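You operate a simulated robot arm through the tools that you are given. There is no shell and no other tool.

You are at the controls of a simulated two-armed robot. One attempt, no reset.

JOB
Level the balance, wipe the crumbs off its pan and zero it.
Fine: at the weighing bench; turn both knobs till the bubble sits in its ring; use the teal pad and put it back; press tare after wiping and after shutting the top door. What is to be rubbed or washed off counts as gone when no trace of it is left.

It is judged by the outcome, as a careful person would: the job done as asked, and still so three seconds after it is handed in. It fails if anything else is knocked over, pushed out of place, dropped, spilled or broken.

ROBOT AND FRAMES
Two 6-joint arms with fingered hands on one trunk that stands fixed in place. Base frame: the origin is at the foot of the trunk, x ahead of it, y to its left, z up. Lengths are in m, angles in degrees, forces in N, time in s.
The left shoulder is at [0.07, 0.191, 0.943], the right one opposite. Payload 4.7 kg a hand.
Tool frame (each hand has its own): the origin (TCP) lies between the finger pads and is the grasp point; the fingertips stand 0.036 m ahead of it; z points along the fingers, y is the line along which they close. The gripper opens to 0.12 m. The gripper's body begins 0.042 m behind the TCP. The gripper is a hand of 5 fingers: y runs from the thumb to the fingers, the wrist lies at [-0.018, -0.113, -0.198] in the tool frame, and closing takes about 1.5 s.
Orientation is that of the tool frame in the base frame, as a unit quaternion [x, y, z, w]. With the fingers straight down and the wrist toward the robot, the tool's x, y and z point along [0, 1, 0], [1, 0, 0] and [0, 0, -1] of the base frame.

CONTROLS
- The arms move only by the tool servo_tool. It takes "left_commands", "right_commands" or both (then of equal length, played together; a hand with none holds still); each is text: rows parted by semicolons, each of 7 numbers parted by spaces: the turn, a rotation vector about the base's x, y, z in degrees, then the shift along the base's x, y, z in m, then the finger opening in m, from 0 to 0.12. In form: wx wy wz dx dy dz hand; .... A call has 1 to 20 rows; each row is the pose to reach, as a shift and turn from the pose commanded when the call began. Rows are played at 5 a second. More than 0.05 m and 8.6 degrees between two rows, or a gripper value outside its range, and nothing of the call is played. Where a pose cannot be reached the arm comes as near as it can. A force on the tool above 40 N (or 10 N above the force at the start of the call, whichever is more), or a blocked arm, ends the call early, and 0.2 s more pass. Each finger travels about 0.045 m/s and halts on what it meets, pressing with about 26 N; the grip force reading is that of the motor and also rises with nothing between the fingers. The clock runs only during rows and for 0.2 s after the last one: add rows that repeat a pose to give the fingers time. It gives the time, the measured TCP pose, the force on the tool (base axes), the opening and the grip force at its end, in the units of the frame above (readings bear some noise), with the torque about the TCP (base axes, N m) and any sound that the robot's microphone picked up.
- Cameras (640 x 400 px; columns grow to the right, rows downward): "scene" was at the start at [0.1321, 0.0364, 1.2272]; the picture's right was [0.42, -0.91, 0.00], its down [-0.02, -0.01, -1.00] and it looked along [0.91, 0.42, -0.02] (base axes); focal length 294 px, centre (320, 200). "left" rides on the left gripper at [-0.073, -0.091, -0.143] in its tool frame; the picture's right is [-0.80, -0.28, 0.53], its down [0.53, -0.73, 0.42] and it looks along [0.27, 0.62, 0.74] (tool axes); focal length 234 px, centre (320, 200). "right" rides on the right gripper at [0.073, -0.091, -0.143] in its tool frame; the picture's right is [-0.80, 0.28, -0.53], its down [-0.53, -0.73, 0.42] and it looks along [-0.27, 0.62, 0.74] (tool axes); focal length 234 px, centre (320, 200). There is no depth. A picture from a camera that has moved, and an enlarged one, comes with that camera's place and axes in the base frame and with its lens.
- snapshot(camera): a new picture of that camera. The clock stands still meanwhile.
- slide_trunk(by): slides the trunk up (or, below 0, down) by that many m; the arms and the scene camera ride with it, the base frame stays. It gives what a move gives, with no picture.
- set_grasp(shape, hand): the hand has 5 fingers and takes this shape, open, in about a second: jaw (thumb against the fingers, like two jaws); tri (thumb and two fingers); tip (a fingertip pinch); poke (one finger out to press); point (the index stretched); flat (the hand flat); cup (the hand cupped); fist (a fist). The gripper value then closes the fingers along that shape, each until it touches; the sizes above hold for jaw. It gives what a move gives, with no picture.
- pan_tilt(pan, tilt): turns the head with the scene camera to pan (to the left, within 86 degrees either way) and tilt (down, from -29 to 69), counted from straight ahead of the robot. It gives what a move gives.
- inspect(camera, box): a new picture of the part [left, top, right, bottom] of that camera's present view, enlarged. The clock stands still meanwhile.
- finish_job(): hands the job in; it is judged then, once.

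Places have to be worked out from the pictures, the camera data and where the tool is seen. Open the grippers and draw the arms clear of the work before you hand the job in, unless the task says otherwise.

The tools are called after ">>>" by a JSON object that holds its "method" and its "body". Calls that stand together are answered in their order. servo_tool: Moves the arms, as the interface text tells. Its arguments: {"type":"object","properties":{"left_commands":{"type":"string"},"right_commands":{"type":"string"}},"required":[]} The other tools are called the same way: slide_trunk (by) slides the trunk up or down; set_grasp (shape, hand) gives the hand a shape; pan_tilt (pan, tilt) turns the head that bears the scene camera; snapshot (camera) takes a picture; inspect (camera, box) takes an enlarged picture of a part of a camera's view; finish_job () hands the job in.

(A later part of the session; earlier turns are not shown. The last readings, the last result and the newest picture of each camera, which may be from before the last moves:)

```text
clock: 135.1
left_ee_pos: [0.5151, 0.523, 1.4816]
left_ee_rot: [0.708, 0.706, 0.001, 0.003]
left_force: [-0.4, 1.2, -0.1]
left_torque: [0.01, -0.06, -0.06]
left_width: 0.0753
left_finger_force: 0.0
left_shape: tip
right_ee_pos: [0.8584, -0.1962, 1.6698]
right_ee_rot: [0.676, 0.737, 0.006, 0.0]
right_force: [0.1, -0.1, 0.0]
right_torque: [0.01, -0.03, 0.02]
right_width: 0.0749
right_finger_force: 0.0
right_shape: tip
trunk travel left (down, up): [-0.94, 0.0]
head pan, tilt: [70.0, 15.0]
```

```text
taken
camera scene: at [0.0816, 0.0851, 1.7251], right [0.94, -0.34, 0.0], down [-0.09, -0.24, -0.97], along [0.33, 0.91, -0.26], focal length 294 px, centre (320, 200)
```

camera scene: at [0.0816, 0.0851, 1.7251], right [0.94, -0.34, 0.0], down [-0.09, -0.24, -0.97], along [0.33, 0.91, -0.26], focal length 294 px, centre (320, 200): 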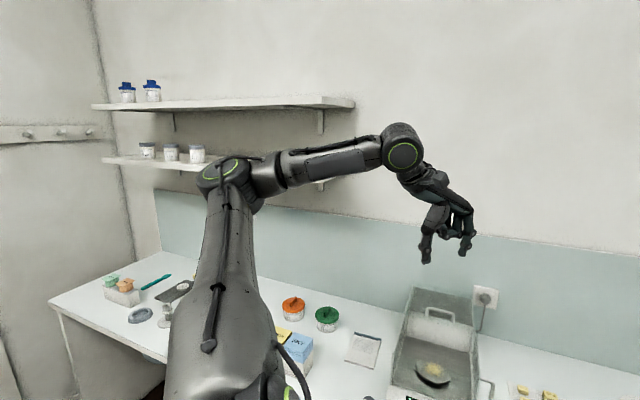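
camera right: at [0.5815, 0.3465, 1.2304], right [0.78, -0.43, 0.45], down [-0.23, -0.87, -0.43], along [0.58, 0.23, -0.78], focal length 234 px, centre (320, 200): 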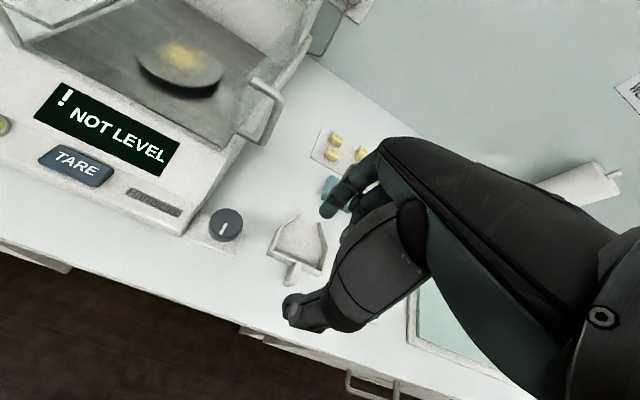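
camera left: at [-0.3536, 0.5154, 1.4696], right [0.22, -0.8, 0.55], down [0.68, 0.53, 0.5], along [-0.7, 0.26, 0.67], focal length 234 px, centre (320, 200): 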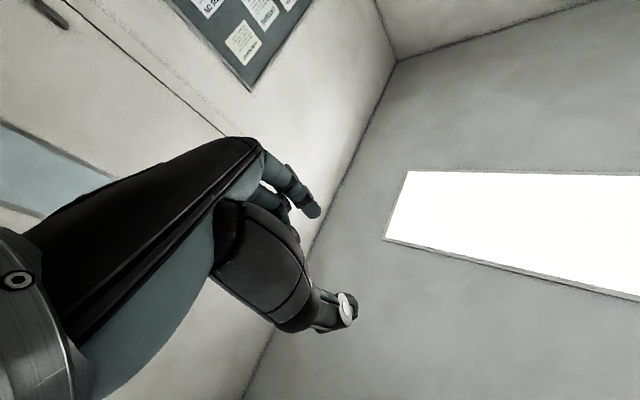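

The elbow is now clearly lower/outward. I test moving forward and inward toward the right-knob xy at this height.

>>> {"method": "servo_tool", "body": {"left_commands": "0 0 0 0.03 -0.02 0 0.075; 0 0 0 0.06 -0.04 0 0.075; 0 0 0 0.09 -0.06 0 0.075; 0 0 0 0.12 -0.08 0 0.075; 0 0 0 0.15 -0.1 0 0.075; 0 0 0 0.15 -0.1 0 0.075"}}

>>> {"method": "snapshot", "body": {"camera": "scene"}}

```text
clock: 136.5
left_ee_pos: [0.6676, 0.4276, 1.4772]
left_ee_rot: [0.709, 0.706, 0.001, 0.006]
left_force: [0.2, -0.2, -0.2]
left_torque: [0.0, -0.04, 0.0]
left_width: 0.0749
left_finger_force: 0.1
left_shape: tip
left hand out of reach, approached as far as the arm can: row 5, 6
right_ee_pos: [0.8585, -0.1957, 1.6708]
right_ee_rot: [0.675, 0.738, 0.005, 0.001]
right_force: [-0.8, 0.0, 0.5]
right_torque: [0.03, -0.01, 0.02]
right_width: 0.0751
right_finger_force: 0.0
right_shape: tip
trunk travel left (down, up): [-0.94, 0.0]
head pan, tilt: [70.0, 15.0]
```

```text
taken
camera scene: at [0.0816, 0.0858, 1.7251], right [0.94, -0.34, 0.0], down [-0.09, -0.24, -0.97], along [0.33, 0.91, -0.26], focal length 294 px, centre (320, 200)
```

scene: 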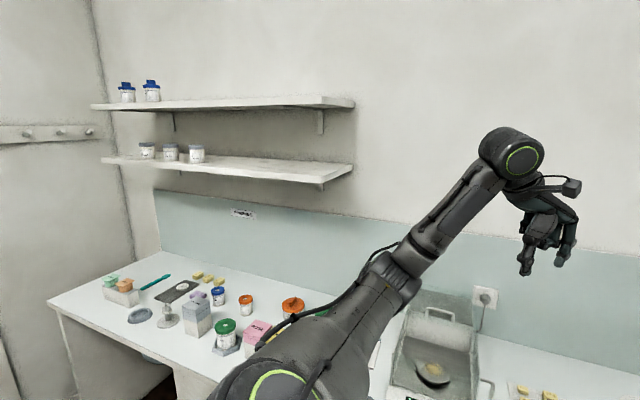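

Excellent – the left arm is now in its normal forward posture at (0.668,0.428,1.477), with a minimum wrist distance of ~0.63 m. With yaw about −40 or lower the right knob is reachable; I yaw and descend to z≈1.1 above it.

>>> {"method": "servo_tool", "body": {"left_commands": "0 0 -7 0 0 0 0.06; 0 0 -14 0 0 0 0.06; 0 0 -21 0 0 -0.02 0.06; 0 0 -28 0 0 -0.05 0.06; 0 0 -35 0 0 -0.09 0.06; 0 0 -42 0 0 -0.13 0.06; 0 0 -45 -0.005 0 -0.17 0.06; 0 0 -45 -0.01 0 -0.21 0.06; 0 0 -45 -0.015 0 -0.25 0.06; 0 0 -45 -0.02 0 -0.29 0.06; 0 0 -45 -0.02 0.002 -0.33 0.06; 0 0 -45 -0.02 0.002 -0.37 0.06; 0 0 -45 -0.02 0.002 -0.37 0.06"}}

>>> {"method": "pan_tilt", "body": {"pan": 42, "tilt": 42}}

>>> {"method": "snapshot", "body": {"camera": "scene"}}

>>> {"method": "snapshot", "body": {"camera": "left"}}

```text
clock: 139.3
left_ee_pos: [0.6492, 0.4305, 1.1049]
left_ee_rot: [0.924, 0.382, -0.001, 0.003]
left_force: [0.2, 0.0, 0.4]
left_torque: [-0.01, 0.01, -0.03]
left_width: 0.0604
left_finger_force: 0.1
left_shape: tip
right_ee_pos: [0.8576, -0.1967, 1.6702]
right_ee_rot: [0.675, 0.738, 0.005, 0.0]
right_force: [0.1, 0.1, 0.5]
right_torque: [-0.01, -0.05, 0.0]
right_width: 0.0751
right_finger_force: 0.2
right_shape: tip
trunk travel left (down, up): [-0.94, 0.0]
head pan, tilt: [70.0, 15.0]
```

```text
clock: 140.2
left_ee_pos: [0.6495, 0.4324, 1.1041]
left_ee_rot: [0.924, 0.381, -0.001, 0.004]
left_force: [-1.0, -1.1, -1.1]
left_torque: [0.04, -0.02, 0.0]
left_width: 0.0605
left_finger_force: 0.0
left_shape: tip
right_ee_pos: [0.8579, -0.195, 1.6698]
right_ee_rot: [0.675, 0.738, 0.005, 0.0]
right_force: [0.9, 0.2, -0.2]
right_torque: [-0.02, 0.0, 0.01]
right_width: 0.0752
right_finger_force: 0.0
right_shape: tip
trunk travel left (down, up): [-0.94, 0.0]
head pan, tilt: [42.0, 42.0]
```

```text
taken
camera scene: at [0.1123, 0.054, 1.6826], right [0.67, -0.74, 0.0], down [-0.5, -0.45, -0.74], along [0.55, 0.5, -0.67], focal length 294 px, centre (320, 200)
```

scene: 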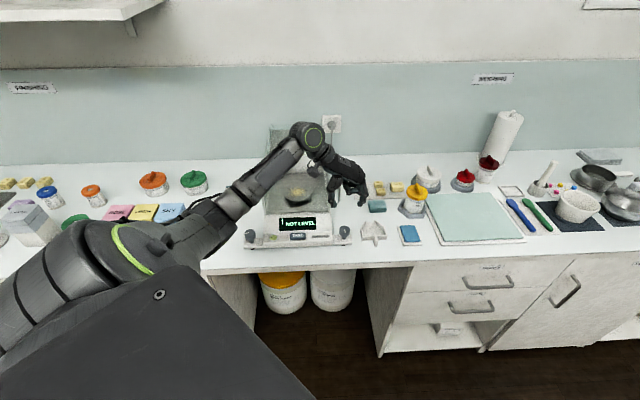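

```text
taken
camera left: at [0.5336, 0.4452, 1.2473], right [-0.77, -0.37, -0.52], down [-0.14, 0.89, -0.43], along [0.63, -0.26, -0.74], focal length 234 px, centre (320, 200)
```

left: 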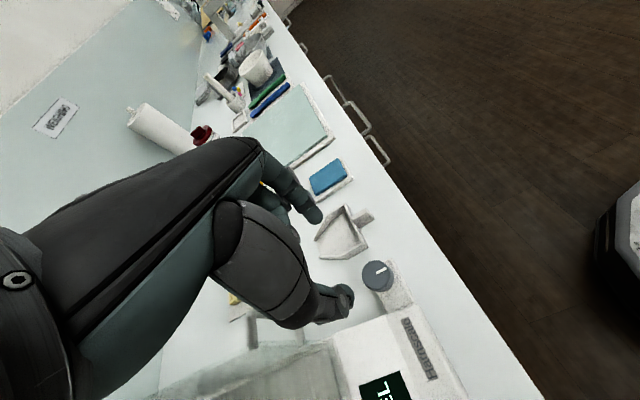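

The left hand is above the right knob with the fingers straddling it. I zoom to fine-align.

>>> {"method": "inspect", "body": {"camera": "left", "box": [290, 200, 430, 330]}}

>>> {"method": "inspect", "body": {"camera": "scene", "box": [290, 140, 400, 260]}}

>>> {"method": "inspect", "body": {"camera": "scene", "box": [258, 228, 282, 244]}}

```text
3.08 times, centred on (360, 265) of left
camera zoom: at [0.5336, 0.4452, 1.2473], right [-0.77, -0.37, -0.52], down [-0.14, 0.89, -0.43], along [0.63, -0.26, -0.74], focal length 720 px, centre (197, 0)
```

zoom: 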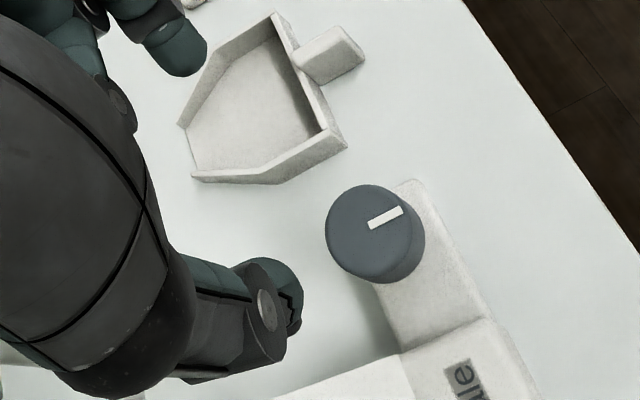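

```text
3.33 times, centred on (345, 200) of scene
camera zoom: at [0.1123, 0.054, 1.6826], right [0.67, -0.74, 0.0], down [-0.5, -0.45, -0.74], along [0.55, 0.5, -0.67], focal length 980 px, centre (237, 200)
```

zoom: 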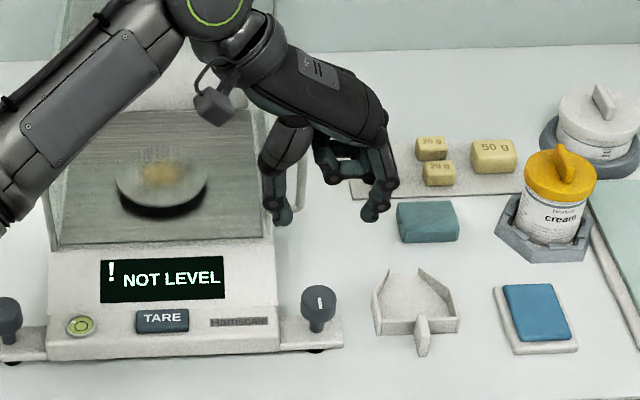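

```text
16.00 times, centred on (270, 236) of scene
camera zoom: at [0.1123, 0.054, 1.6826], right [0.67, -0.74, 0.0], down [-0.5, -0.45, -0.74], along [0.55, 0.5, -0.67], focal length 4702 px, centre (1120, -376)
```

zoom: 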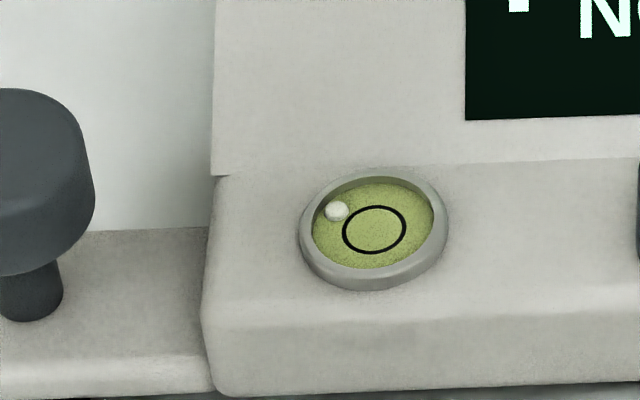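

Knob centre relative to the TCP is about (−0.005,−0.001). I shift, descend to z≈0.987 and close.

>>> {"method": "servo_tool", "body": {"left_commands": "0 0 0 -0.005 -0.001 -0.02 0.06; 0 0 0 -0.005 -0.001 -0.05 0.06; 0 0 0 -0.005 -0.001 -0.08 0.06; 0 0 0 -0.005 -0.001 -0.1 0.06; 0 0 0 -0.005 -0.001 -0.118 0.06; 0 0 0 -0.005 -0.001 -0.118 0.06"}}

>>> {"method": "inspect", "body": {"camera": "scene", "box": [290, 160, 400, 270]}}

>>> {"method": "inspect", "body": {"camera": "left", "box": [270, 200, 410, 330]}}

```text
clock: 141.6
left_ee_pos: [0.6453, 0.4273, 0.9888]
left_ee_rot: [0.924, 0.382, 0.0, 0.003]
left_force: [-0.2, 0.3, 0.7]
left_torque: [-0.01, -0.01, -0.01]
left_width: 0.0602
left_finger_force: 0.0
left_shape: tip
right_ee_pos: [0.8589, -0.1956, 1.6693]
right_ee_rot: [0.675, 0.738, 0.004, 0.0]
right_force: [-0.5, 0.1, -0.6]
right_torque: [0.02, 0.05, 0.01]
right_width: 0.0752
right_finger_force: 0.1
right_shape: tip
trunk travel left (down, up): [-0.94, 0.0]
head pan, tilt: [42.0, 42.0]
```

```text
3.64 times, centred on (345, 215) of scene
camera zoom: at [0.1126, 0.0538, 1.6825], right [0.67, -0.74, 0.0], down [-0.5, -0.45, -0.74], along [0.55, 0.5, -0.67], focal length 1069 px, centre (229, 146)
```

zoom: 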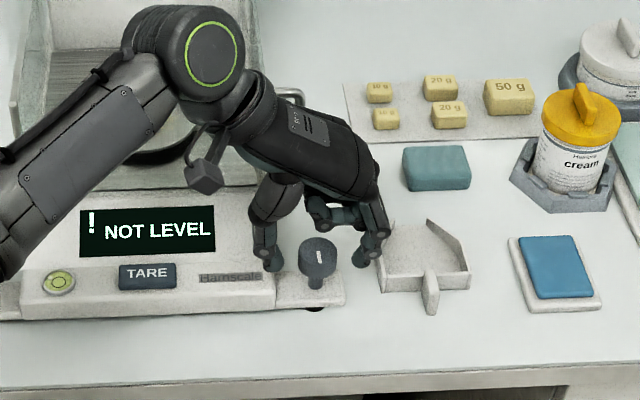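

```text
3.08 times, centred on (340, 265) of left
camera zoom: at [0.5278, 0.4414, 1.1316], right [-0.77, -0.37, -0.52], down [-0.14, 0.89, -0.43], along [0.63, -0.26, -0.74], focal length 720 px, centre (258, 0)
```

zoom: 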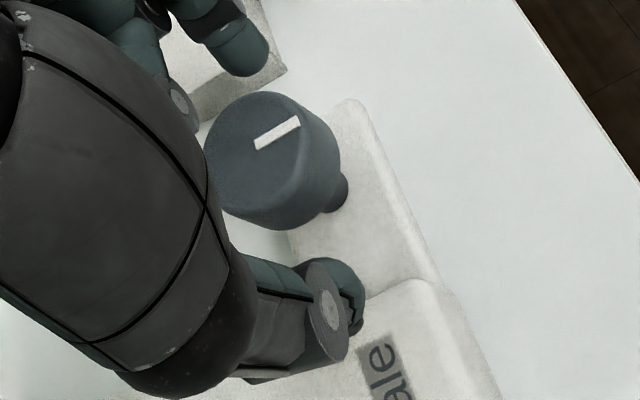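

The thumb clears the body's top and the index is clear of the dustpan. I shift 3 mm to centre, close on the knob, then turn clockwise 40° in the same call sequence.

>>> {"method": "servo_tool", "body": {"left_commands": "0 0 0 -0.002 0.002 0 0.06; 0 0 0 -0.002 0.002 0 0.05; 0 0 0 -0.002 0.002 0 0.04; 0 0 0 -0.002 0.002 0 0.03; 0 0 0 -0.002 0.002 0 0.02; 0 0 0 -0.002 0.002 0 0.02; 0 0 0 -0.002 0.002 0 0.02"}}

>>> {"method": "servo_tool", "body": {"left_commands": "0 0 -5 0 0 0 0.02; 0 0 -10 0 0 0 0.02; 0 0 -15 0 0 0 0.02; 0 0 -20 0 0 0 0.02; 0 0 -25 0 0 0 0.02; 0 0 -30 0 0 0 0.02; 0 0 -35 0 0 0 0.02; 0 0 -40 0 0 0 0.02; 0 0 -40 0 0 0 0.02"}}

>>> {"method": "inspect", "body": {"camera": "scene", "box": [258, 228, 282, 244]}}

>>> {"method": "inspect", "body": {"camera": "scene", "box": [290, 160, 400, 270]}}

```text
clock: 143.2
left_ee_pos: [0.6417, 0.4294, 0.9897]
left_ee_rot: [0.924, 0.382, -0.001, 0.002]
left_force: [0.4, -2.5, -1.8]
left_torque: [-0.09, 0.0, -0.03]
left_width: 0.0284
left_finger_force: 25.6
left_shape: tip
right_ee_pos: [0.858, -0.1955, 1.6701]
right_ee_rot: [0.675, 0.738, 0.005, 0.0]
right_force: [-0.3, 0.0, -0.1]
right_torque: [0.0, 0.02, 0.0]
right_width: 0.0747
right_finger_force: 0.0
right_shape: tip
trunk travel left (down, up): [-0.94, 0.0]
head pan, tilt: [42.0, 42.0]
```

```text
clock: 145.2
left_ee_pos: [0.6418, 0.4317, 0.9879]
left_ee_rot: [0.999, 0.041, -0.001, 0.003]
left_force: [5.8, 3.6, 6.4]
left_torque: [0.13, -0.15, 0.02]
left_width: 0.0283
left_finger_force: 25.9
left_shape: tip
right_ee_pos: [0.8576, -0.1938, 1.6701]
right_ee_rot: [0.675, 0.738, 0.004, 0.0]
right_force: [0.8, -0.6, 0.0]
right_torque: [0.03, 0.03, 0.02]
right_width: 0.0751
right_finger_force: 0.0
right_shape: tip
trunk travel left (down, up): [-0.94, 0.0]
head pan, tilt: [42.0, 42.0]
```

```text
16.00 times, centred on (270, 236) of scene
camera zoom: at [0.1125, 0.0544, 1.6826], right [0.67, -0.74, 0.0], down [-0.5, -0.45, -0.74], along [0.55, 0.5, -0.67], focal length 4702 px, centre (1120, -376)
```

zoom: 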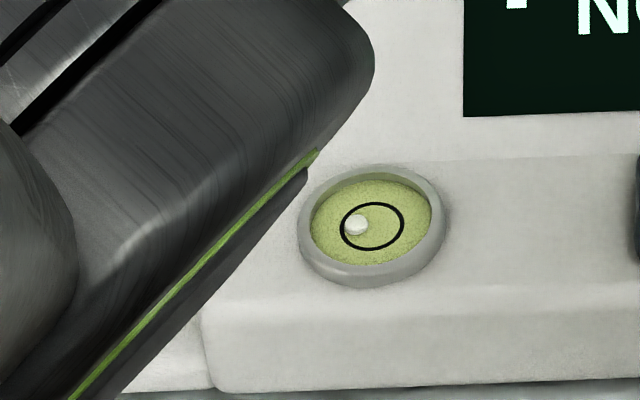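

```text
3.64 times, centred on (345, 215) of scene
camera zoom: at [0.1125, 0.0544, 1.6826], right [0.67, -0.74, 0.0], down [-0.5, -0.45, -0.74], along [0.55, 0.5, -0.67], focal length 1069 px, centre (229, 146)
```

zoom: 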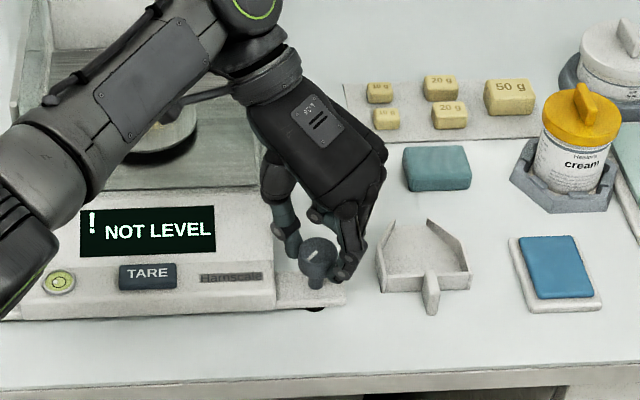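

Bubble moved to the ring's left edge, nearly centred front-back. I turn this knob a further 16° clockwise (the rest will be taken back on the left knob).

>>> {"method": "servo_tool", "body": {"left_commands": "0 0 -4 0 0 0 0.02; 0 0 -8 0 0 0 0.02; 0 0 -12 0 0 0 0.02; 0 0 -16 0 0 0 0.02; 0 0 -16 0 0 0 0.02; 0 0 -16 0 0 0 0.02"}}

>>> {"method": "inspect", "body": {"camera": "scene", "box": [254, 216, 318, 256]}}

>>> {"method": "snapshot", "body": {"camera": "scene"}}

```text
clock: 146.6
left_ee_pos: [0.641, 0.4301, 0.9878]
left_ee_rot: [0.995, -0.097, -0.003, 0.002]
left_force: [7.5, 6.4, 6.0]
left_torque: [0.23, -0.2, 0.01]
left_width: 0.0286
left_finger_force: 26.3
left_shape: tip
right_ee_pos: [0.8587, -0.1958, 1.6708]
right_ee_rot: [0.675, 0.738, 0.005, 0.0]
right_force: [-0.3, -0.2, -0.5]
right_torque: [0.04, -0.04, 0.02]
right_width: 0.0752
right_finger_force: 0.0
right_shape: tip
trunk travel left (down, up): [-0.94, 0.0]
head pan, tilt: [42.0, 42.0]
```

```text
10.00 times, centred on (286, 236) of scene
camera zoom: at [0.113, 0.0545, 1.6825], right [0.67, -0.74, 0.0], down [-0.5, -0.45, -0.74], along [0.55, 0.5, -0.67], focal length 2938 px, centre (660, -160)
```

zoom: 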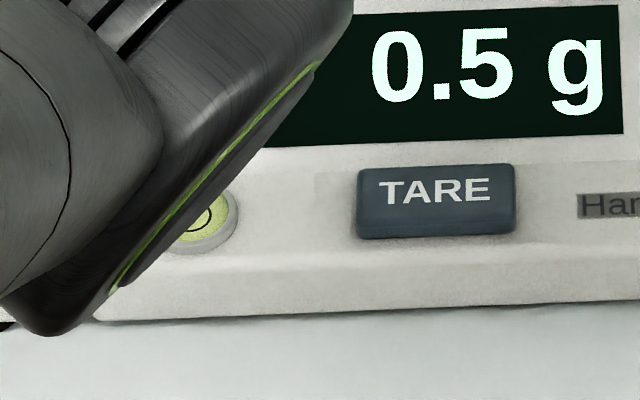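

```text
taken
camera scene: at [0.113, 0.0545, 1.6825], right [0.67, -0.74, 0.0], down [-0.5, -0.45, -0.74], along [0.55, 0.5, -0.67], focal length 294 px, centre (320, 200)
```

scene: 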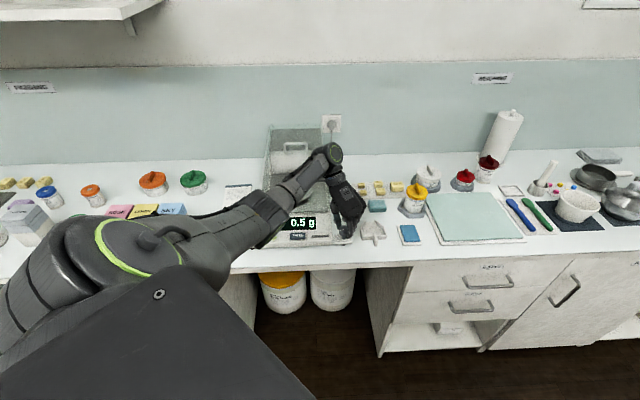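

Display now reads "0.5 g": level. I release, lift the hand, and verify the bubble.

>>> {"method": "servo_tool", "body": {"left_commands": "0 0 0 0 0 0 0.04; 0 0 0 0 0 0 0.06; 0 0 0 0 0 0 0.06; 0 0 0 0 0 0.03 0.06; 0 0 0 0 0 0.07 0.06; 0 0 0 0 0 0.11 0.06; 0 0 0 0 0 0.15 0.06; 0 0 0 0 0 0.19 0.06; 0 0 8 0.01 0 0.23 0.06; 0 0 16 0.02 0 0.27 0.06; 0 0 24 0.03 0 0.31 0.06; 0 0 32 0.04 0 0.35 0.06; 0 0 32 0.04 0 0.35 0.06"}}

>>> {"method": "snapshot", "body": {"camera": "scene"}}

>>> {"method": "inspect", "body": {"camera": "scene", "box": [258, 228, 282, 244]}}

>>> {"method": "inspect", "body": {"camera": "scene", "box": [230, 110, 430, 260]}}

```text
clock: 149.4
left_ee_pos: [0.6811, 0.4301, 1.3389]
left_ee_rot: [0.983, 0.182, -0.001, 0.003]
left_force: [0.1, -0.2, -0.5]
left_torque: [-0.01, 0.02, 0.01]
left_width: 0.0595
left_finger_force: 0.1
left_shape: tip
left hand out of reach, approached as far as the arm can: row 8
right_ee_pos: [0.8574, -0.1961, 1.6692]
right_ee_rot: [0.675, 0.738, 0.004, 0.0]
right_force: [0.3, -1.1, 0.4]
right_torque: [0.01, -0.01, 0.01]
right_width: 0.0753
right_finger_force: 0.1
right_shape: tip
trunk travel left (down, up): [-0.94, 0.0]
head pan, tilt: [42.0, 42.0]
```

```text
taken
camera scene: at [0.1129, 0.0539, 1.6825], right [0.67, -0.74, 0.0], down [-0.5, -0.45, -0.74], along [0.55, 0.5, -0.67], focal length 294 px, centre (320, 200)
```

scene: 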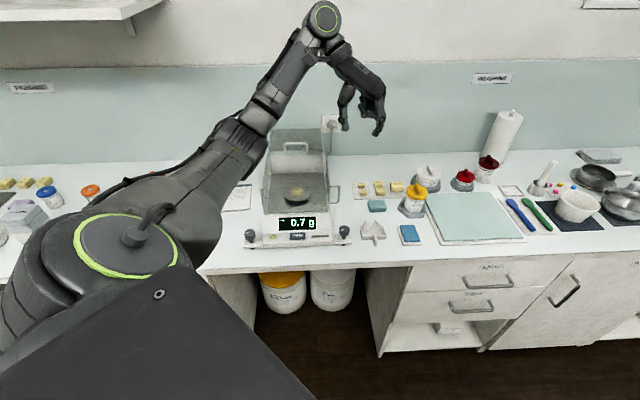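

```text
16.00 times, centred on (270, 236) of scene
camera zoom: at [0.1129, 0.0539, 1.6825], right [0.67, -0.74, 0.0], down [-0.5, -0.45, -0.74], along [0.55, 0.5, -0.67], focal length 4702 px, centre (1120, -376)
```

zoom: 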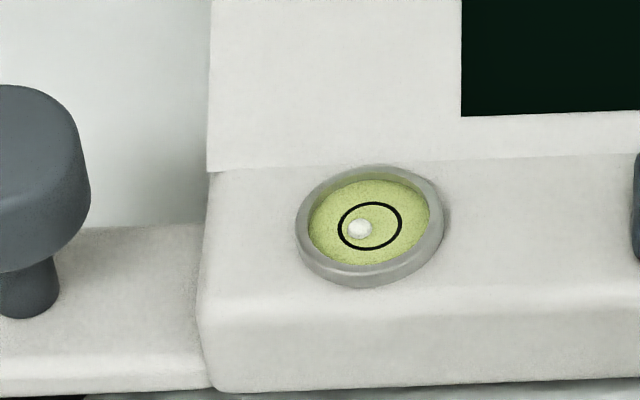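

```text
2.67 times, centred on (330, 185) of scene
camera zoom: at [0.1129, 0.0539, 1.6825], right [0.67, -0.74, 0.0], down [-0.5, -0.45, -0.74], along [0.55, 0.5, -0.67], focal length 784 px, centre (293, 240)
```

zoom: 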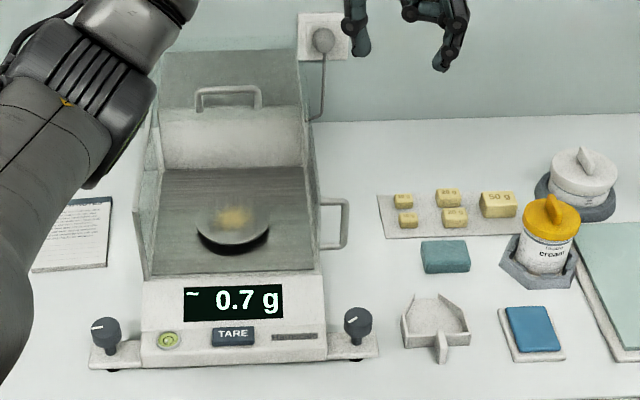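

Bubble sits inside the ring and the display shows a weight, so levelling is done. Next the teal pad at about (0.855,0.433), b 0.918–0.959, ~0.041×0.07. I lower the trunk 0.18 for reach and set a three-finger (tri) shape.

>>> {"method": "slide_trunk", "body": {"by": -0.18}}

>>> {"method": "set_grasp", "body": {"hand": "left", "shape": "tri"}}

>>> {"method": "servo_tool", "body": {"left_commands": "0 0 8 0.02 0 0.01 0.1; 0 0 16 0.04 0 0.02 0.08; 0 0 24 0.06 0 0.02 0.08; 0 0 32 0.08 0 0.02 0.08; 0 0 40 0.1 0 0.02 0.08; 0 0 48 0.12 0 0.02 0.08; 0 0 56 0.13 0 0.02 0.08; 0 0 64 0.14 0 0.02 0.08; 0 0 72 0.15 0 0.02 0.08; 0 0 80 0.16 0 0.02 0.08; 0 0 88 0.17 0 0.02 0.08; 0 0 96 0.18 0 0.02 0.08; 0 0 104 0.18 0 0.02 0.08; 0 0 112 0.18 0 0.02 0.08; 0 0 114 0.18 0 0.02 0.08; 0 0 114 0.18 0 0.02 0.08"}}

>>> {"method": "snapshot", "body": {"camera": "left"}}

>>> {"method": "snapshot", "body": {"camera": "scene"}}

```text
clock: 151.4
left_ee_pos: [0.6808, 0.4298, 1.159]
left_ee_rot: [0.983, 0.181, -0.001, 0.004]
left_force: [-0.4, 0.0, 0.8]
left_torque: [0.0, -0.03, 0.0]
left_width: 0.0597
left_finger_force: 0.0
left_shape: tip
right_ee_pos: [0.8574, -0.1958, 1.4904]
right_ee_rot: [0.675, 0.738, 0.005, 0.0]
right_force: [-0.4, -0.6, 0.8]
right_torque: [0.0, -0.01, 0.02]
right_width: 0.0751
right_finger_force: 0.1
right_shape: tip
trunk travel left (down, up): [-0.76, 0.18]
head pan, tilt: [42.0, 42.0]
```

```text
clock: 152.3
left_ee_pos: [0.6817, 0.4292, 1.1595]
left_ee_rot: [0.983, 0.182, -0.001, 0.003]
left_force: [-1.3, 0.5, 0.0]
left_torque: [0.0, 0.0, -0.02]
left_width: 0.1196
left_finger_force: 0.2
left_shape: tri
right_ee_pos: [0.8571, -0.1954, 1.489]
right_ee_rot: [0.675, 0.738, 0.004, -0.001]
right_force: [0.7, -0.2, 0.1]
right_torque: [0.04, -0.01, 0.0]
right_width: 0.0751
right_finger_force: 0.1
right_shape: tip
trunk travel left (down, up): [-0.76, 0.18]
head pan, tilt: [42.0, 42.0]
```

```text
clock: 155.7
left_ee_pos: [0.8598, 0.4306, 1.1786]
left_ee_rot: [0.383, 0.924, 0.001, 0.002]
left_force: [0.7, 0.7, 0.5]
left_torque: [0.01, 0.0, -0.03]
left_width: 0.0803
left_finger_force: 0.1
left_shape: tri
right_ee_pos: [0.8575, -0.1953, 1.4903]
right_ee_rot: [0.675, 0.738, 0.005, 0.0]
right_force: [-0.3, 0.0, 0.3]
right_torque: [0.0, 0.01, 0.02]
right_width: 0.0749
right_finger_force: 0.1
right_shape: tip
trunk travel left (down, up): [-0.76, 0.18]
head pan, tilt: [42.0, 42.0]
```

```text
taken
camera left: at [0.8454, 0.3131, 1.3214], right [0.37, -0.77, -0.52], down [-0.89, -0.14, -0.43], along [0.26, 0.63, -0.74], focal length 234 px, centre (320, 200)
```

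left: 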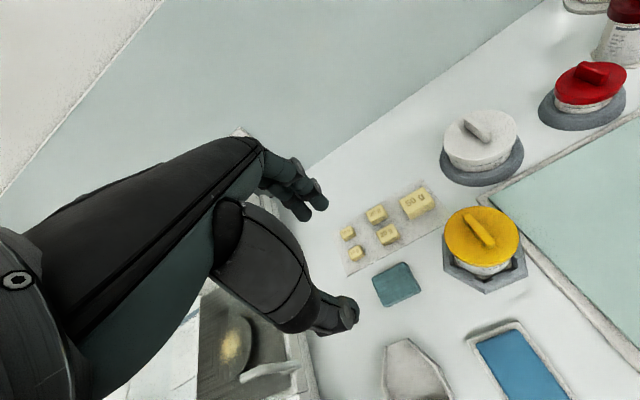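

```text
taken
camera scene: at [0.1123, 0.0541, 1.5026], right [0.67, -0.74, 0.0], down [-0.5, -0.45, -0.74], along [0.55, 0.5, -0.67], focal length 294 px, centre (320, 200)
```

scene: 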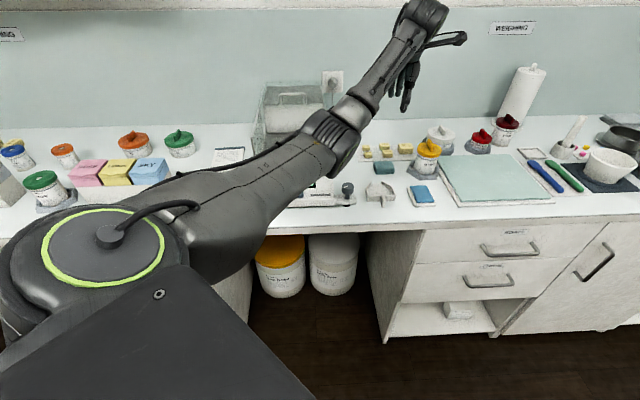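

The hand is over the pad area. I zoom in to find the pad's corners.

>>> {"method": "inspect", "body": {"camera": "left", "box": [330, 230, 450, 330]}}

>>> {"method": "inspect", "body": {"camera": "scene", "box": [340, 130, 460, 210]}}

```text
4.00 times, centred on (390, 280) of left
camera zoom: at [0.8454, 0.3131, 1.3214], right [0.37, -0.77, -0.52], down [-0.89, -0.14, -0.43], along [0.26, 0.63, -0.74], focal length 937 px, centre (40, -120)
```

zoom: 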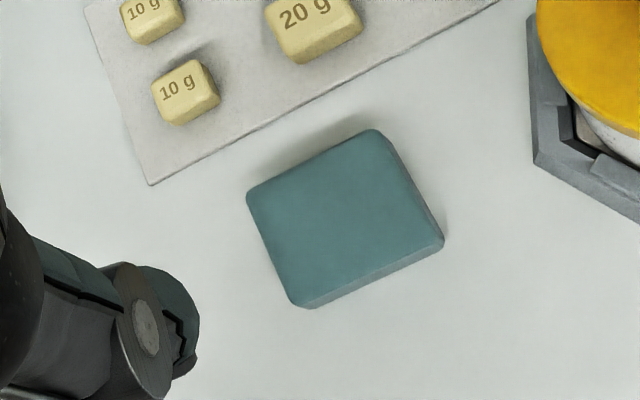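

```text
5.00 times, centred on (400, 170) of scene
camera zoom: at [0.1123, 0.0541, 1.5026], right [0.67, -0.74, 0.0], down [-0.5, -0.45, -0.74], along [0.55, 0.5, -0.67], focal length 1469 px, centre (-80, 350)
```

zoom: 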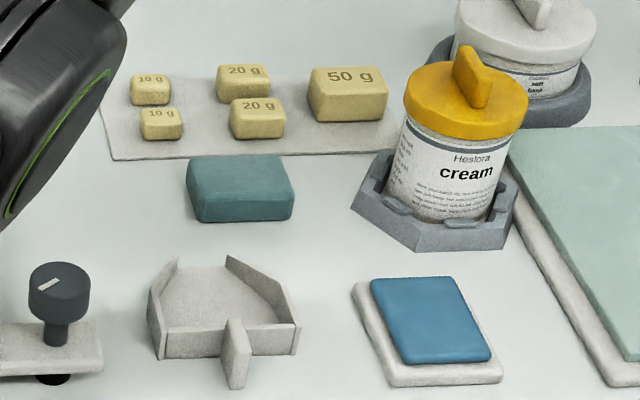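

Pad centre ≈ (0.863,0.4405), about 0.06×0.047 aligned with the balance axes, top z≈0.917. I move over it (pad centre between index and middle), opening 0.07, and descend to z≈0.97 for a check.

>>> {"method": "servo_tool", "body": {"left_commands": "0 0 0 0.01 0.003 -0.03 0.07; 0 0 0 0.01 0.003 -0.07 0.07; 0 0 0 0.01 0.003 -0.11 0.07; 0 0 0 0.01 0.003 -0.15 0.07; 0 0 0 0.01 0.003 -0.19 0.07; 0 0 0 0.01 0.003 -0.205 0.07; 0 0 0 0.01 0.003 -0.205 0.07"}}

>>> {"method": "inspect", "body": {"camera": "left", "box": [240, 180, 440, 340]}}

>>> {"method": "inspect", "body": {"camera": "scene", "box": [340, 110, 460, 210]}}

```text
clock: 157.3
left_ee_pos: [0.8709, 0.4321, 0.974]
left_ee_rot: [0.383, 0.924, 0.002, 0.002]
left_force: [-0.1, -0.2, 1.0]
left_torque: [-0.03, -0.02, -0.01]
left_width: 0.0703
left_finger_force: 0.2
left_shape: tri
right_ee_pos: [0.8574, -0.195, 1.49]
right_ee_rot: [0.675, 0.738, 0.005, 0.0]
right_force: [-0.2, -0.2, -0.7]
right_torque: [0.01, 0.04, -0.03]
right_width: 0.0749
right_finger_force: 0.0
right_shape: tip
trunk travel left (down, up): [-0.76, 0.18]
head pan, tilt: [42.0, 42.0]
```

```text
2.50 times, centred on (340, 260) of left
camera zoom: at [0.856, 0.3149, 1.1164], right [0.37, -0.77, -0.52], down [-0.89, -0.14, -0.43], along [0.26, 0.63, -0.74], focal length 585 px, centre (270, 50)
```

zoom: 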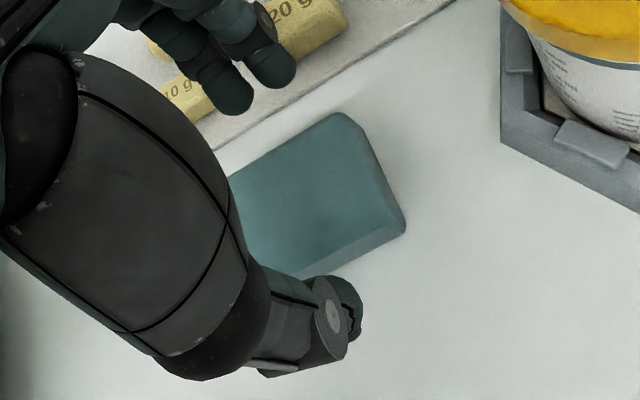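

```text
4.00 times, centred on (400, 160) of scene
camera zoom: at [0.1124, 0.0538, 1.5026], right [0.67, -0.74, 0.0], down [-0.5, -0.45, -0.74], along [0.55, 0.5, -0.67], focal length 1175 px, centre (0, 360)
```

zoom: 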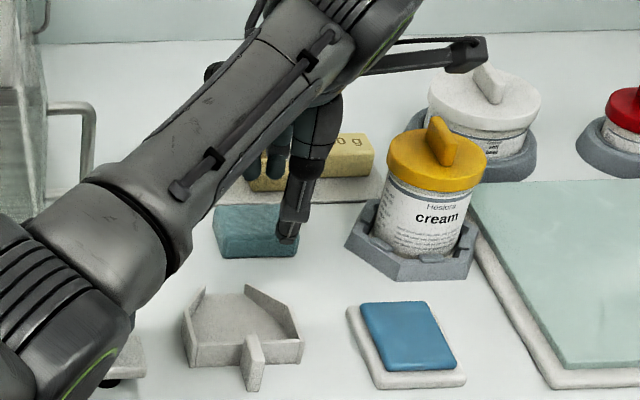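

Fingers straddle the pad as planned. I descend the remaining 34 mm and close.

>>> {"method": "servo_tool", "body": {"left_commands": "0 0 0 0 0 -0.015 0.07; 0 0 0 0 0 -0.028 0.07; 0 0 0 0 0 -0.034 0.07; 0 0 0 0 0 -0.034 0.07"}}

>>> {"method": "servo_tool", "body": {"left_commands": "0 0 0 0 0 0 0.055; 0 0 0 0 0 0 0.045; 0 0 0 0 0 0 0.035; 0 0 0 0 0 0 0.03; 0 0 0 0 0 0 0.03; 0 0 0 0 0 0 0.03"}}

>>> {"method": "inspect", "body": {"camera": "left", "box": [240, 180, 440, 340]}}

```text
clock: 158.3
left_ee_pos: [0.8713, 0.4313, 0.9401]
left_ee_rot: [0.385, 0.923, 0.002, 0.003]
left_force: [0.3, -0.5, -1.0]
left_torque: [-0.02, -0.01, 0.02]
left_width: 0.0702
left_finger_force: 0.1
left_shape: tri
right_ee_pos: [0.8579, -0.1953, 1.4905]
right_ee_rot: [0.675, 0.738, 0.005, 0.001]
right_force: [-0.6, 0.1, -0.1]
right_torque: [0.02, 0.01, 0.01]
right_width: 0.0751
right_finger_force: 0.1
right_shape: tip
trunk travel left (down, up): [-0.76, 0.18]
head pan, tilt: [42.0, 42.0]
```

```text
clock: 159.7
left_ee_pos: [0.8711, 0.4323, 0.9395]
left_ee_rot: [0.383, 0.924, 0.002, 0.003]
left_force: [0.9, -0.3, -0.1]
left_torque: [-0.02, 0.01, -0.02]
left_width: 0.0448
left_finger_force: 26.2
left_shape: tri
right_ee_pos: [0.8576, -0.1945, 1.4907]
right_ee_rot: [0.675, 0.738, 0.004, 0.0]
right_force: [-1.2, 0.6, 0.8]
right_torque: [0.0, 0.01, 0.0]
right_width: 0.0752
right_finger_force: 0.0
right_shape: tip
trunk travel left (down, up): [-0.76, 0.18]
head pan, tilt: [42.0, 42.0]
```

```text
2.50 times, centred on (340, 260) of left
camera zoom: at [0.8562, 0.3152, 1.0827], right [0.37, -0.77, -0.52], down [-0.89, -0.14, -0.43], along [0.26, 0.63, -0.74], focal length 585 px, centre (270, 50)
```

zoom: 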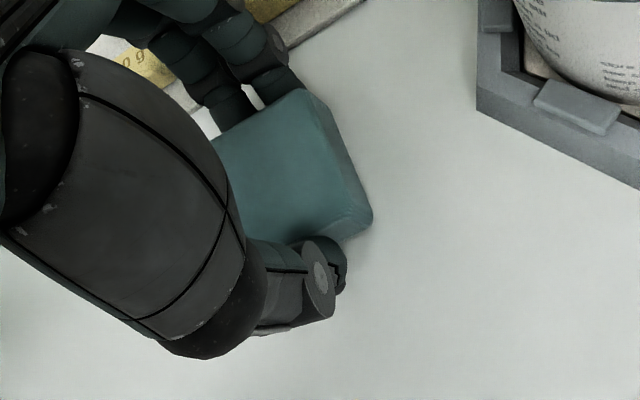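

Pad gripped (width 0.045, 26 N) at TCP (0.871,0.4325,0.940), yaw 45 – I'll return it there. I lift it to z≈1.24, then yaw to −45 and carry it above the pan.

>>> {"method": "servo_tool", "body": {"left_commands": "0 0 0 0 0 0.03 0.03; 0 0 0 0 0 0.07 0.03; 0 0 0 0 0 0.11 0.03; 0 0 0 0 0 0.15 0.03; 0 0 0 0 0 0.19 0.03; 0 0 0 0 0 0.23 0.03; 0 0 0 0 0 0.27 0.03; 0 0 0 0 0 0.3 0.03; 0 0 0 0 0 0.3 0.03"}}

>>> {"method": "servo_tool", "body": {"left_commands": "0 0 -7 -0.015 0.01 0 0.03; 0 0 -14 -0.03 0.025 0 0.03; 0 0 -21 -0.045 0.04 0 0.03; 0 0 -28 -0.06 0.06 0 0.03; 0 0 -35 -0.078 0.08 0 0.03; 0 0 -42 -0.096 0.1 0 0.03; 0 0 -49 -0.114 0.12 0 0.03; 0 0 -56 -0.132 0.14 0 0.03; 0 0 -63 -0.15 0.16 0 0.03; 0 0 -70 -0.168 0.18 0 0.03; 0 0 -77 -0.19 0.2 0 0.03; 0 0 -84 -0.205 0.211 0 0.03; 0 0 -90 -0.216 0.218 0 0.03; 0 0 -90 -0.216 0.218 0 0.03"}}

>>> {"method": "snapshot", "body": {"camera": "left"}}

>>> {"method": "snapshot", "body": {"camera": "scene"}}

```text
clock: 161.7
left_ee_pos: [0.8715, 0.4332, 1.2424]
left_ee_rot: [0.384, 0.923, 0.001, 0.003]
left_force: [0.0, 1.0, 0.5]
left_torque: [0.0, 0.01, 0.0]
left_width: 0.0447
left_finger_force: 25.8
left_shape: tri
right_ee_pos: [0.8584, -0.1943, 1.4893]
right_ee_rot: [0.675, 0.738, 0.006, -0.001]
right_force: [-0.2, 0.0, -0.2]
right_torque: [0.02, 0.0, 0.01]
right_width: 0.075
right_finger_force: 0.1
right_shape: tip
trunk travel left (down, up): [-0.76, 0.18]
head pan, tilt: [42.0, 42.0]
```

```text
clock: 164.7
left_ee_pos: [0.6525, 0.6505, 1.2411]
left_ee_rot: [0.924, 0.381, 0.0, 0.003]
left_force: [-0.3, -0.3, 0.0]
left_torque: [-0.04, 0.02, 0.01]
left_width: 0.0443
left_finger_force: 25.8
left_shape: tri
right_ee_pos: [0.857, -0.1963, 1.4912]
right_ee_rot: [0.675, 0.738, 0.005, -0.001]
right_force: [-0.4, -0.2, 0.0]
right_torque: [0.02, -0.03, 0.0]
right_width: 0.075
right_finger_force: 0.1
right_shape: tip
trunk travel left (down, up): [-0.76, 0.18]
head pan, tilt: [42.0, 42.0]
```

```text
taken
camera left: at [0.5362, 0.665, 1.3837], right [-0.77, -0.37, -0.52], down [-0.14, 0.89, -0.43], along [0.63, -0.26, -0.73], focal length 234 px, centre (320, 200)
```

left: 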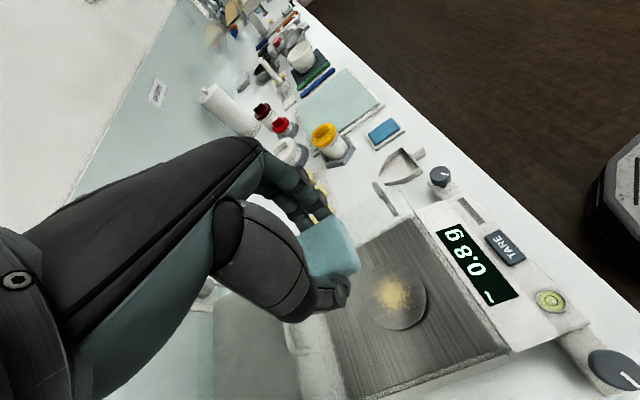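

```text
taken
camera scene: at [0.1123, 0.0541, 1.5026], right [0.67, -0.74, 0.0], down [-0.5, -0.45, -0.74], along [0.55, 0.5, -0.67], focal length 294 px, centre (320, 200)
```

scene: 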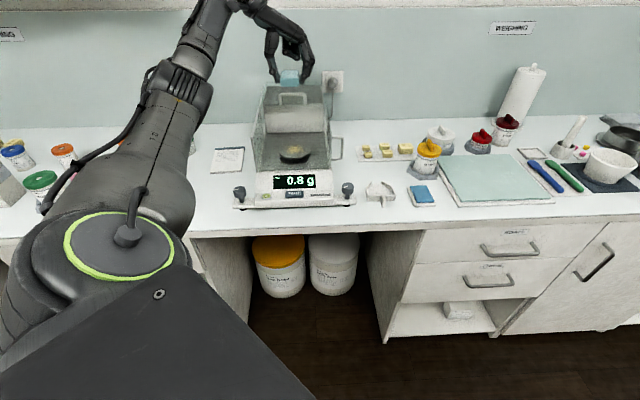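

Pad carried above the chamber. I zoom in to align with the pan and glass edges.

>>> {"method": "inspect", "body": {"camera": "left", "box": [280, 190, 540, 400]}}

>>> {"method": "inspect", "body": {"camera": "scene", "box": [235, 20, 355, 215]}}

```text
1.90 times, centred on (410, 295) of left
camera zoom: at [0.5362, 0.665, 1.3837], right [-0.77, -0.37, -0.52], down [-0.14, 0.89, -0.43], along [0.63, -0.26, -0.73], focal length 446 px, centre (149, 19)
```

zoom: 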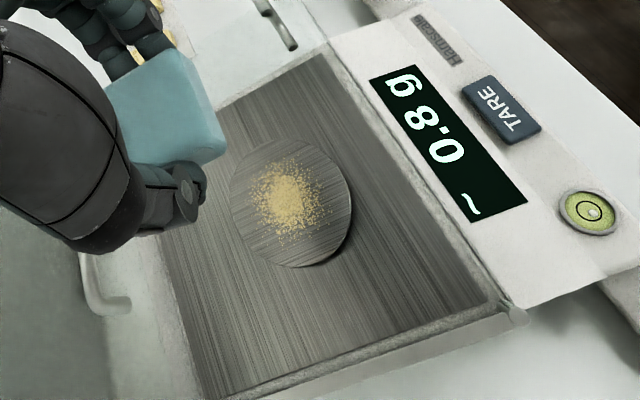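

```text
2.05 times, centred on (295, 118) of scene
camera zoom: at [0.1123, 0.0541, 1.5026], right [0.67, -0.74, 0.0], down [-0.5, -0.45, -0.74], along [0.55, 0.5, -0.67], focal length 603 px, centre (371, 369)
```

zoom: 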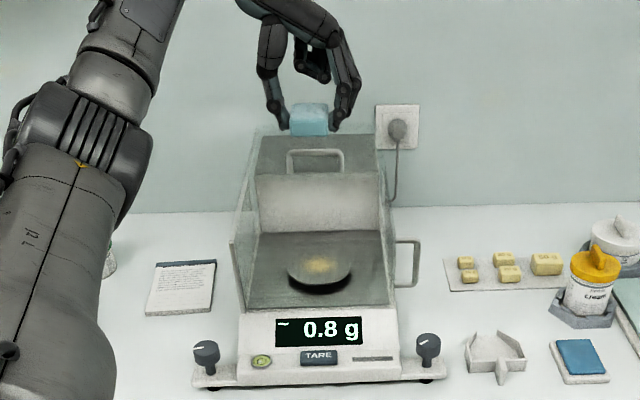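

Pan centre is about 1 cm behind/left of the pad centre line, and the chamber walls leave ~1–2 cm margins for sweeps of r −0.035…+0.045, b 0.90…0.94. I descend to just above the pan.

>>> {"method": "servo_tool", "body": {"left_commands": "0 0 0 0.001 0.001 -0.04 0.03; 0 0 0 0.001 0.001 -0.08 0.03; 0 0 0 0.001 0.001 -0.12 0.03; 0 0 0 0.001 0.001 -0.15 0.03; 0 0 0 0.001 0.001 -0.175 0.03; 0 0 0 0.001 0.001 -0.193 0.03; 0 0 0 0.001 0.001 -0.193 0.03"}}

>>> {"method": "inspect", "body": {"camera": "scene", "box": [235, 60, 355, 215]}}

>>> {"method": "snapshot", "body": {"camera": "left"}}

```text
clock: 166.3
left_ee_pos: [0.6555, 0.6523, 1.0472]
left_ee_rot: [0.924, 0.382, 0.0, 0.004]
left_force: [0.2, 0.1, -0.2]
left_torque: [0.01, -0.01, -0.01]
left_width: 0.0443
left_finger_force: 26.2
left_shape: tri
right_ee_pos: [0.8567, -0.1952, 1.4897]
right_ee_rot: [0.675, 0.737, 0.005, 0.0]
right_force: [1.0, 0.0, -0.5]
right_torque: [0.0, 0.0, 0.03]
right_width: 0.0751
right_finger_force: 0.0
right_shape: tip
trunk travel left (down, up): [-0.76, 0.18]
head pan, tilt: [42.0, 42.0]
```

```text
2.58 times, centred on (295, 138) of scene
camera zoom: at [0.1122, 0.0539, 1.5026], right [0.67, -0.74, 0.0], down [-0.5, -0.45, -0.74], along [0.55, 0.5, -0.67], focal length 758 px, centre (384, 361)
```

zoom: 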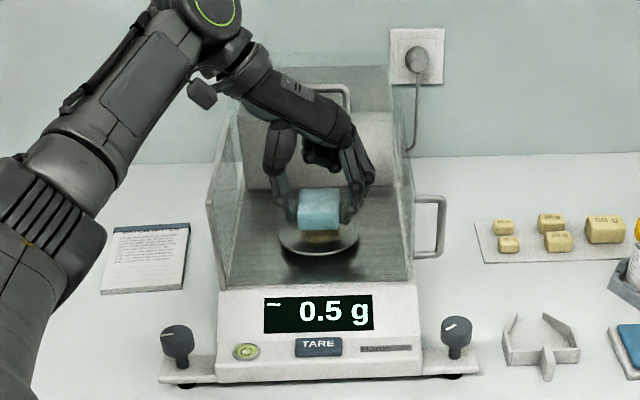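

```text
taken
camera left: at [0.5392, 0.6661, 1.189], right [-0.77, -0.37, -0.52], down [-0.14, 0.89, -0.43], along [0.63, -0.26, -0.73], focal length 234 px, centre (320, 200)
```

left: 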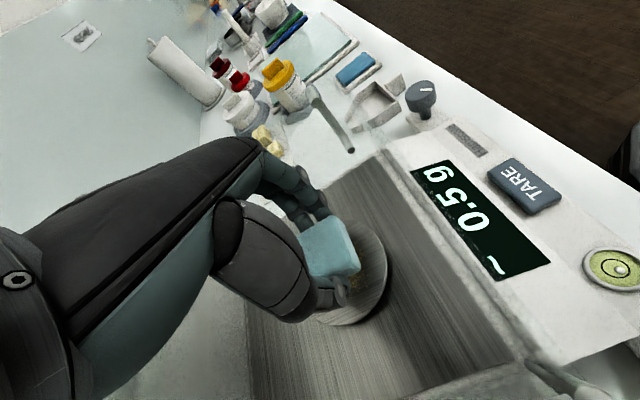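

Inside the chamber with good clearance. I lower slowly toward the pan watching the vertical force.

>>> {"method": "servo_tool", "body": {"left_commands": "0 0 0 0 0 -0.005 0.03; 0 0 0 0 0 -0.01 0.03; 0 0 0 0 0 -0.014 0.03; 0 0 0 0 0 -0.017 0.03; 0 0 0 0 0 -0.017 0.03"}}

>>> {"method": "servo_tool", "body": {"left_commands": "0 0 0 0 0 -0.003 0.03; 0 0 0 0 0 -0.003 0.03"}}

>>> {"method": "inspect", "body": {"camera": "scene", "box": [245, 110, 345, 215]}}

```text
clock: 167.5
left_ee_pos: [0.6556, 0.6521, 1.029]
left_ee_rot: [0.924, 0.382, 0.0, 0.003]
left_force: [0.0, -0.3, -1.2]
left_torque: [0.01, -0.01, 0.0]
left_width: 0.0447
left_finger_force: 26.0
left_shape: tri
right_ee_pos: [0.8583, -0.1946, 1.4908]
right_ee_rot: [0.675, 0.738, 0.005, 0.0]
right_force: [-0.6, -0.4, 0.6]
right_torque: [-0.01, -0.04, -0.03]
right_width: 0.0748
right_finger_force: 0.1
right_shape: tip
trunk travel left (down, up): [-0.76, 0.18]
head pan, tilt: [42.0, 42.0]
```

```text
clock: 168.1
left_ee_pos: [0.6557, 0.6514, 1.0275]
left_ee_rot: [0.924, 0.382, 0.0, 0.003]
left_force: [1.3, 1.4, 4.8]
left_torque: [-0.01, -0.05, 0.04]
left_width: 0.0447
left_finger_force: 25.7
left_shape: tri
right_ee_pos: [0.8571, -0.196, 1.4903]
right_ee_rot: [0.674, 0.738, 0.006, 0.0]
right_force: [-0.2, -1.2, 0.1]
right_torque: [0.01, 0.0, 0.02]
right_width: 0.075
right_finger_force: 0.1
right_shape: tip
trunk travel left (down, up): [-0.76, 0.18]
head pan, tilt: [42.0, 42.0]
```

```text
3.81 times, centred on (295, 162) of scene
camera zoom: at [0.1121, 0.0536, 1.5027], right [0.67, -0.74, 0.0], down [-0.5, -0.45, -0.74], along [0.55, 0.5, -0.67], focal length 1119 px, centre (415, 343)
```

zoom: 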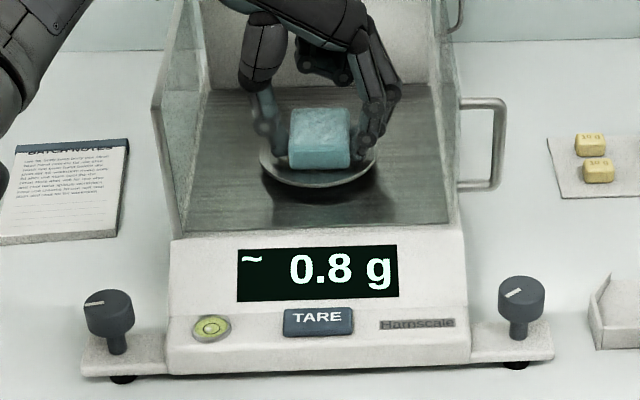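

Contact at TCP z≈1.0275 with ~4.8 N. I wipe in a serpentine: side-to-side strokes at the current depth and then further to the front.

>>> {"method": "servo_tool", "body": {"left_commands": "0 0 0 0.0124 -0.0124 0 0.03; 0 0 0 0.0247 -0.0247 0 0.03; 0 0 0 0.0124 -0.0124 0 0.03; 0 0 0 0 0 0 0.03; 0 0 0 -0.0124 0.0124 0 0.03; 0 0 0 -0.0247 0.0247 0 0.03; 0 0 0 -0.0339 0.0156 0 0.03; 0 0 0 -0.0216 0.0032 0 0.03; 0 0 0 -0.0092 -0.0092 0 0.03; 0 0 0 0.0032 -0.0216 0 0.03; 0 0 0 0.0156 -0.0339 0 0.03; 0 0 0 0.0064 -0.0431 0 0.03; 0 0 0 -0.006 -0.0308 0 0.03; 0 0 0 -0.0184 -0.0184 0 0.03; 0 0 0 -0.0308 -0.006 0 0.03; 0 0 0 -0.0431 0.0064 0 0.03; 0 0 0 -0.0184 -0.0184 0 0.03; 0 0 0 0 0 0 0.03"}}

>>> {"method": "inspect", "body": {"camera": "scene", "box": [245, 110, 345, 215]}}

>>> {"method": "inspect", "body": {"camera": "left", "box": [230, 180, 430, 360]}}

```text
clock: 171.9
left_ee_pos: [0.6577, 0.6492, 1.0275]
left_ee_rot: [0.925, 0.381, 0.0, 0.004]
left_force: [0.8, -1.9, 3.1]
left_torque: [-0.08, -0.03, -0.03]
left_width: 0.0447
left_finger_force: 25.8
left_shape: tri
right_ee_pos: [0.8606, -0.1958, 1.4883]
right_ee_rot: [0.674, 0.738, 0.005, -0.001]
right_force: [-0.5, 0.6, -0.5]
right_torque: [0.01, 0.01, 0.03]
right_width: 0.075
right_finger_force: 0.1
right_shape: tip
trunk travel left (down, up): [-0.76, 0.18]
head pan, tilt: [42.0, 42.0]
```

```text
3.81 times, centred on (295, 162) of scene
camera zoom: at [0.1135, 0.0532, 1.5025], right [0.67, -0.74, 0.0], down [-0.5, -0.45, -0.74], along [0.55, 0.5, -0.67], focal length 1119 px, centre (415, 343)
```

zoom: 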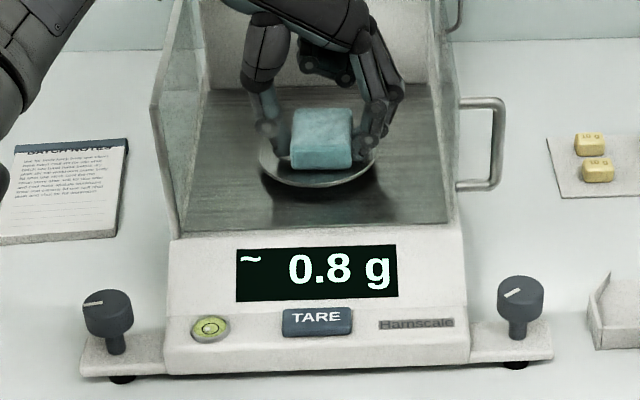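

```text
2.22 times, centred on (330, 270) of left
camera zoom: at [0.5401, 0.6629, 1.1699], right [-0.77, -0.37, -0.52], down [-0.14, 0.89, -0.43], along [0.63, -0.26, -0.73], focal length 520 px, centre (298, 44)
```

zoom: 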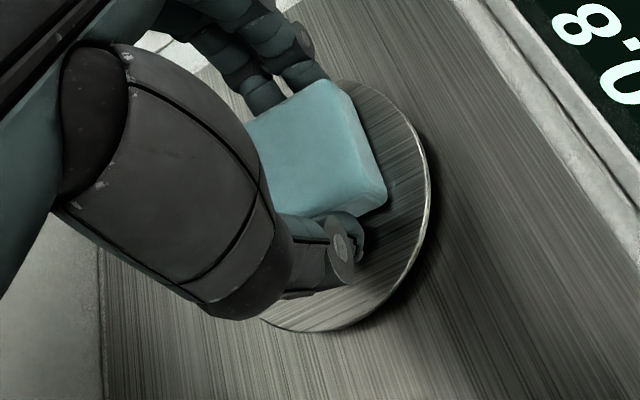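

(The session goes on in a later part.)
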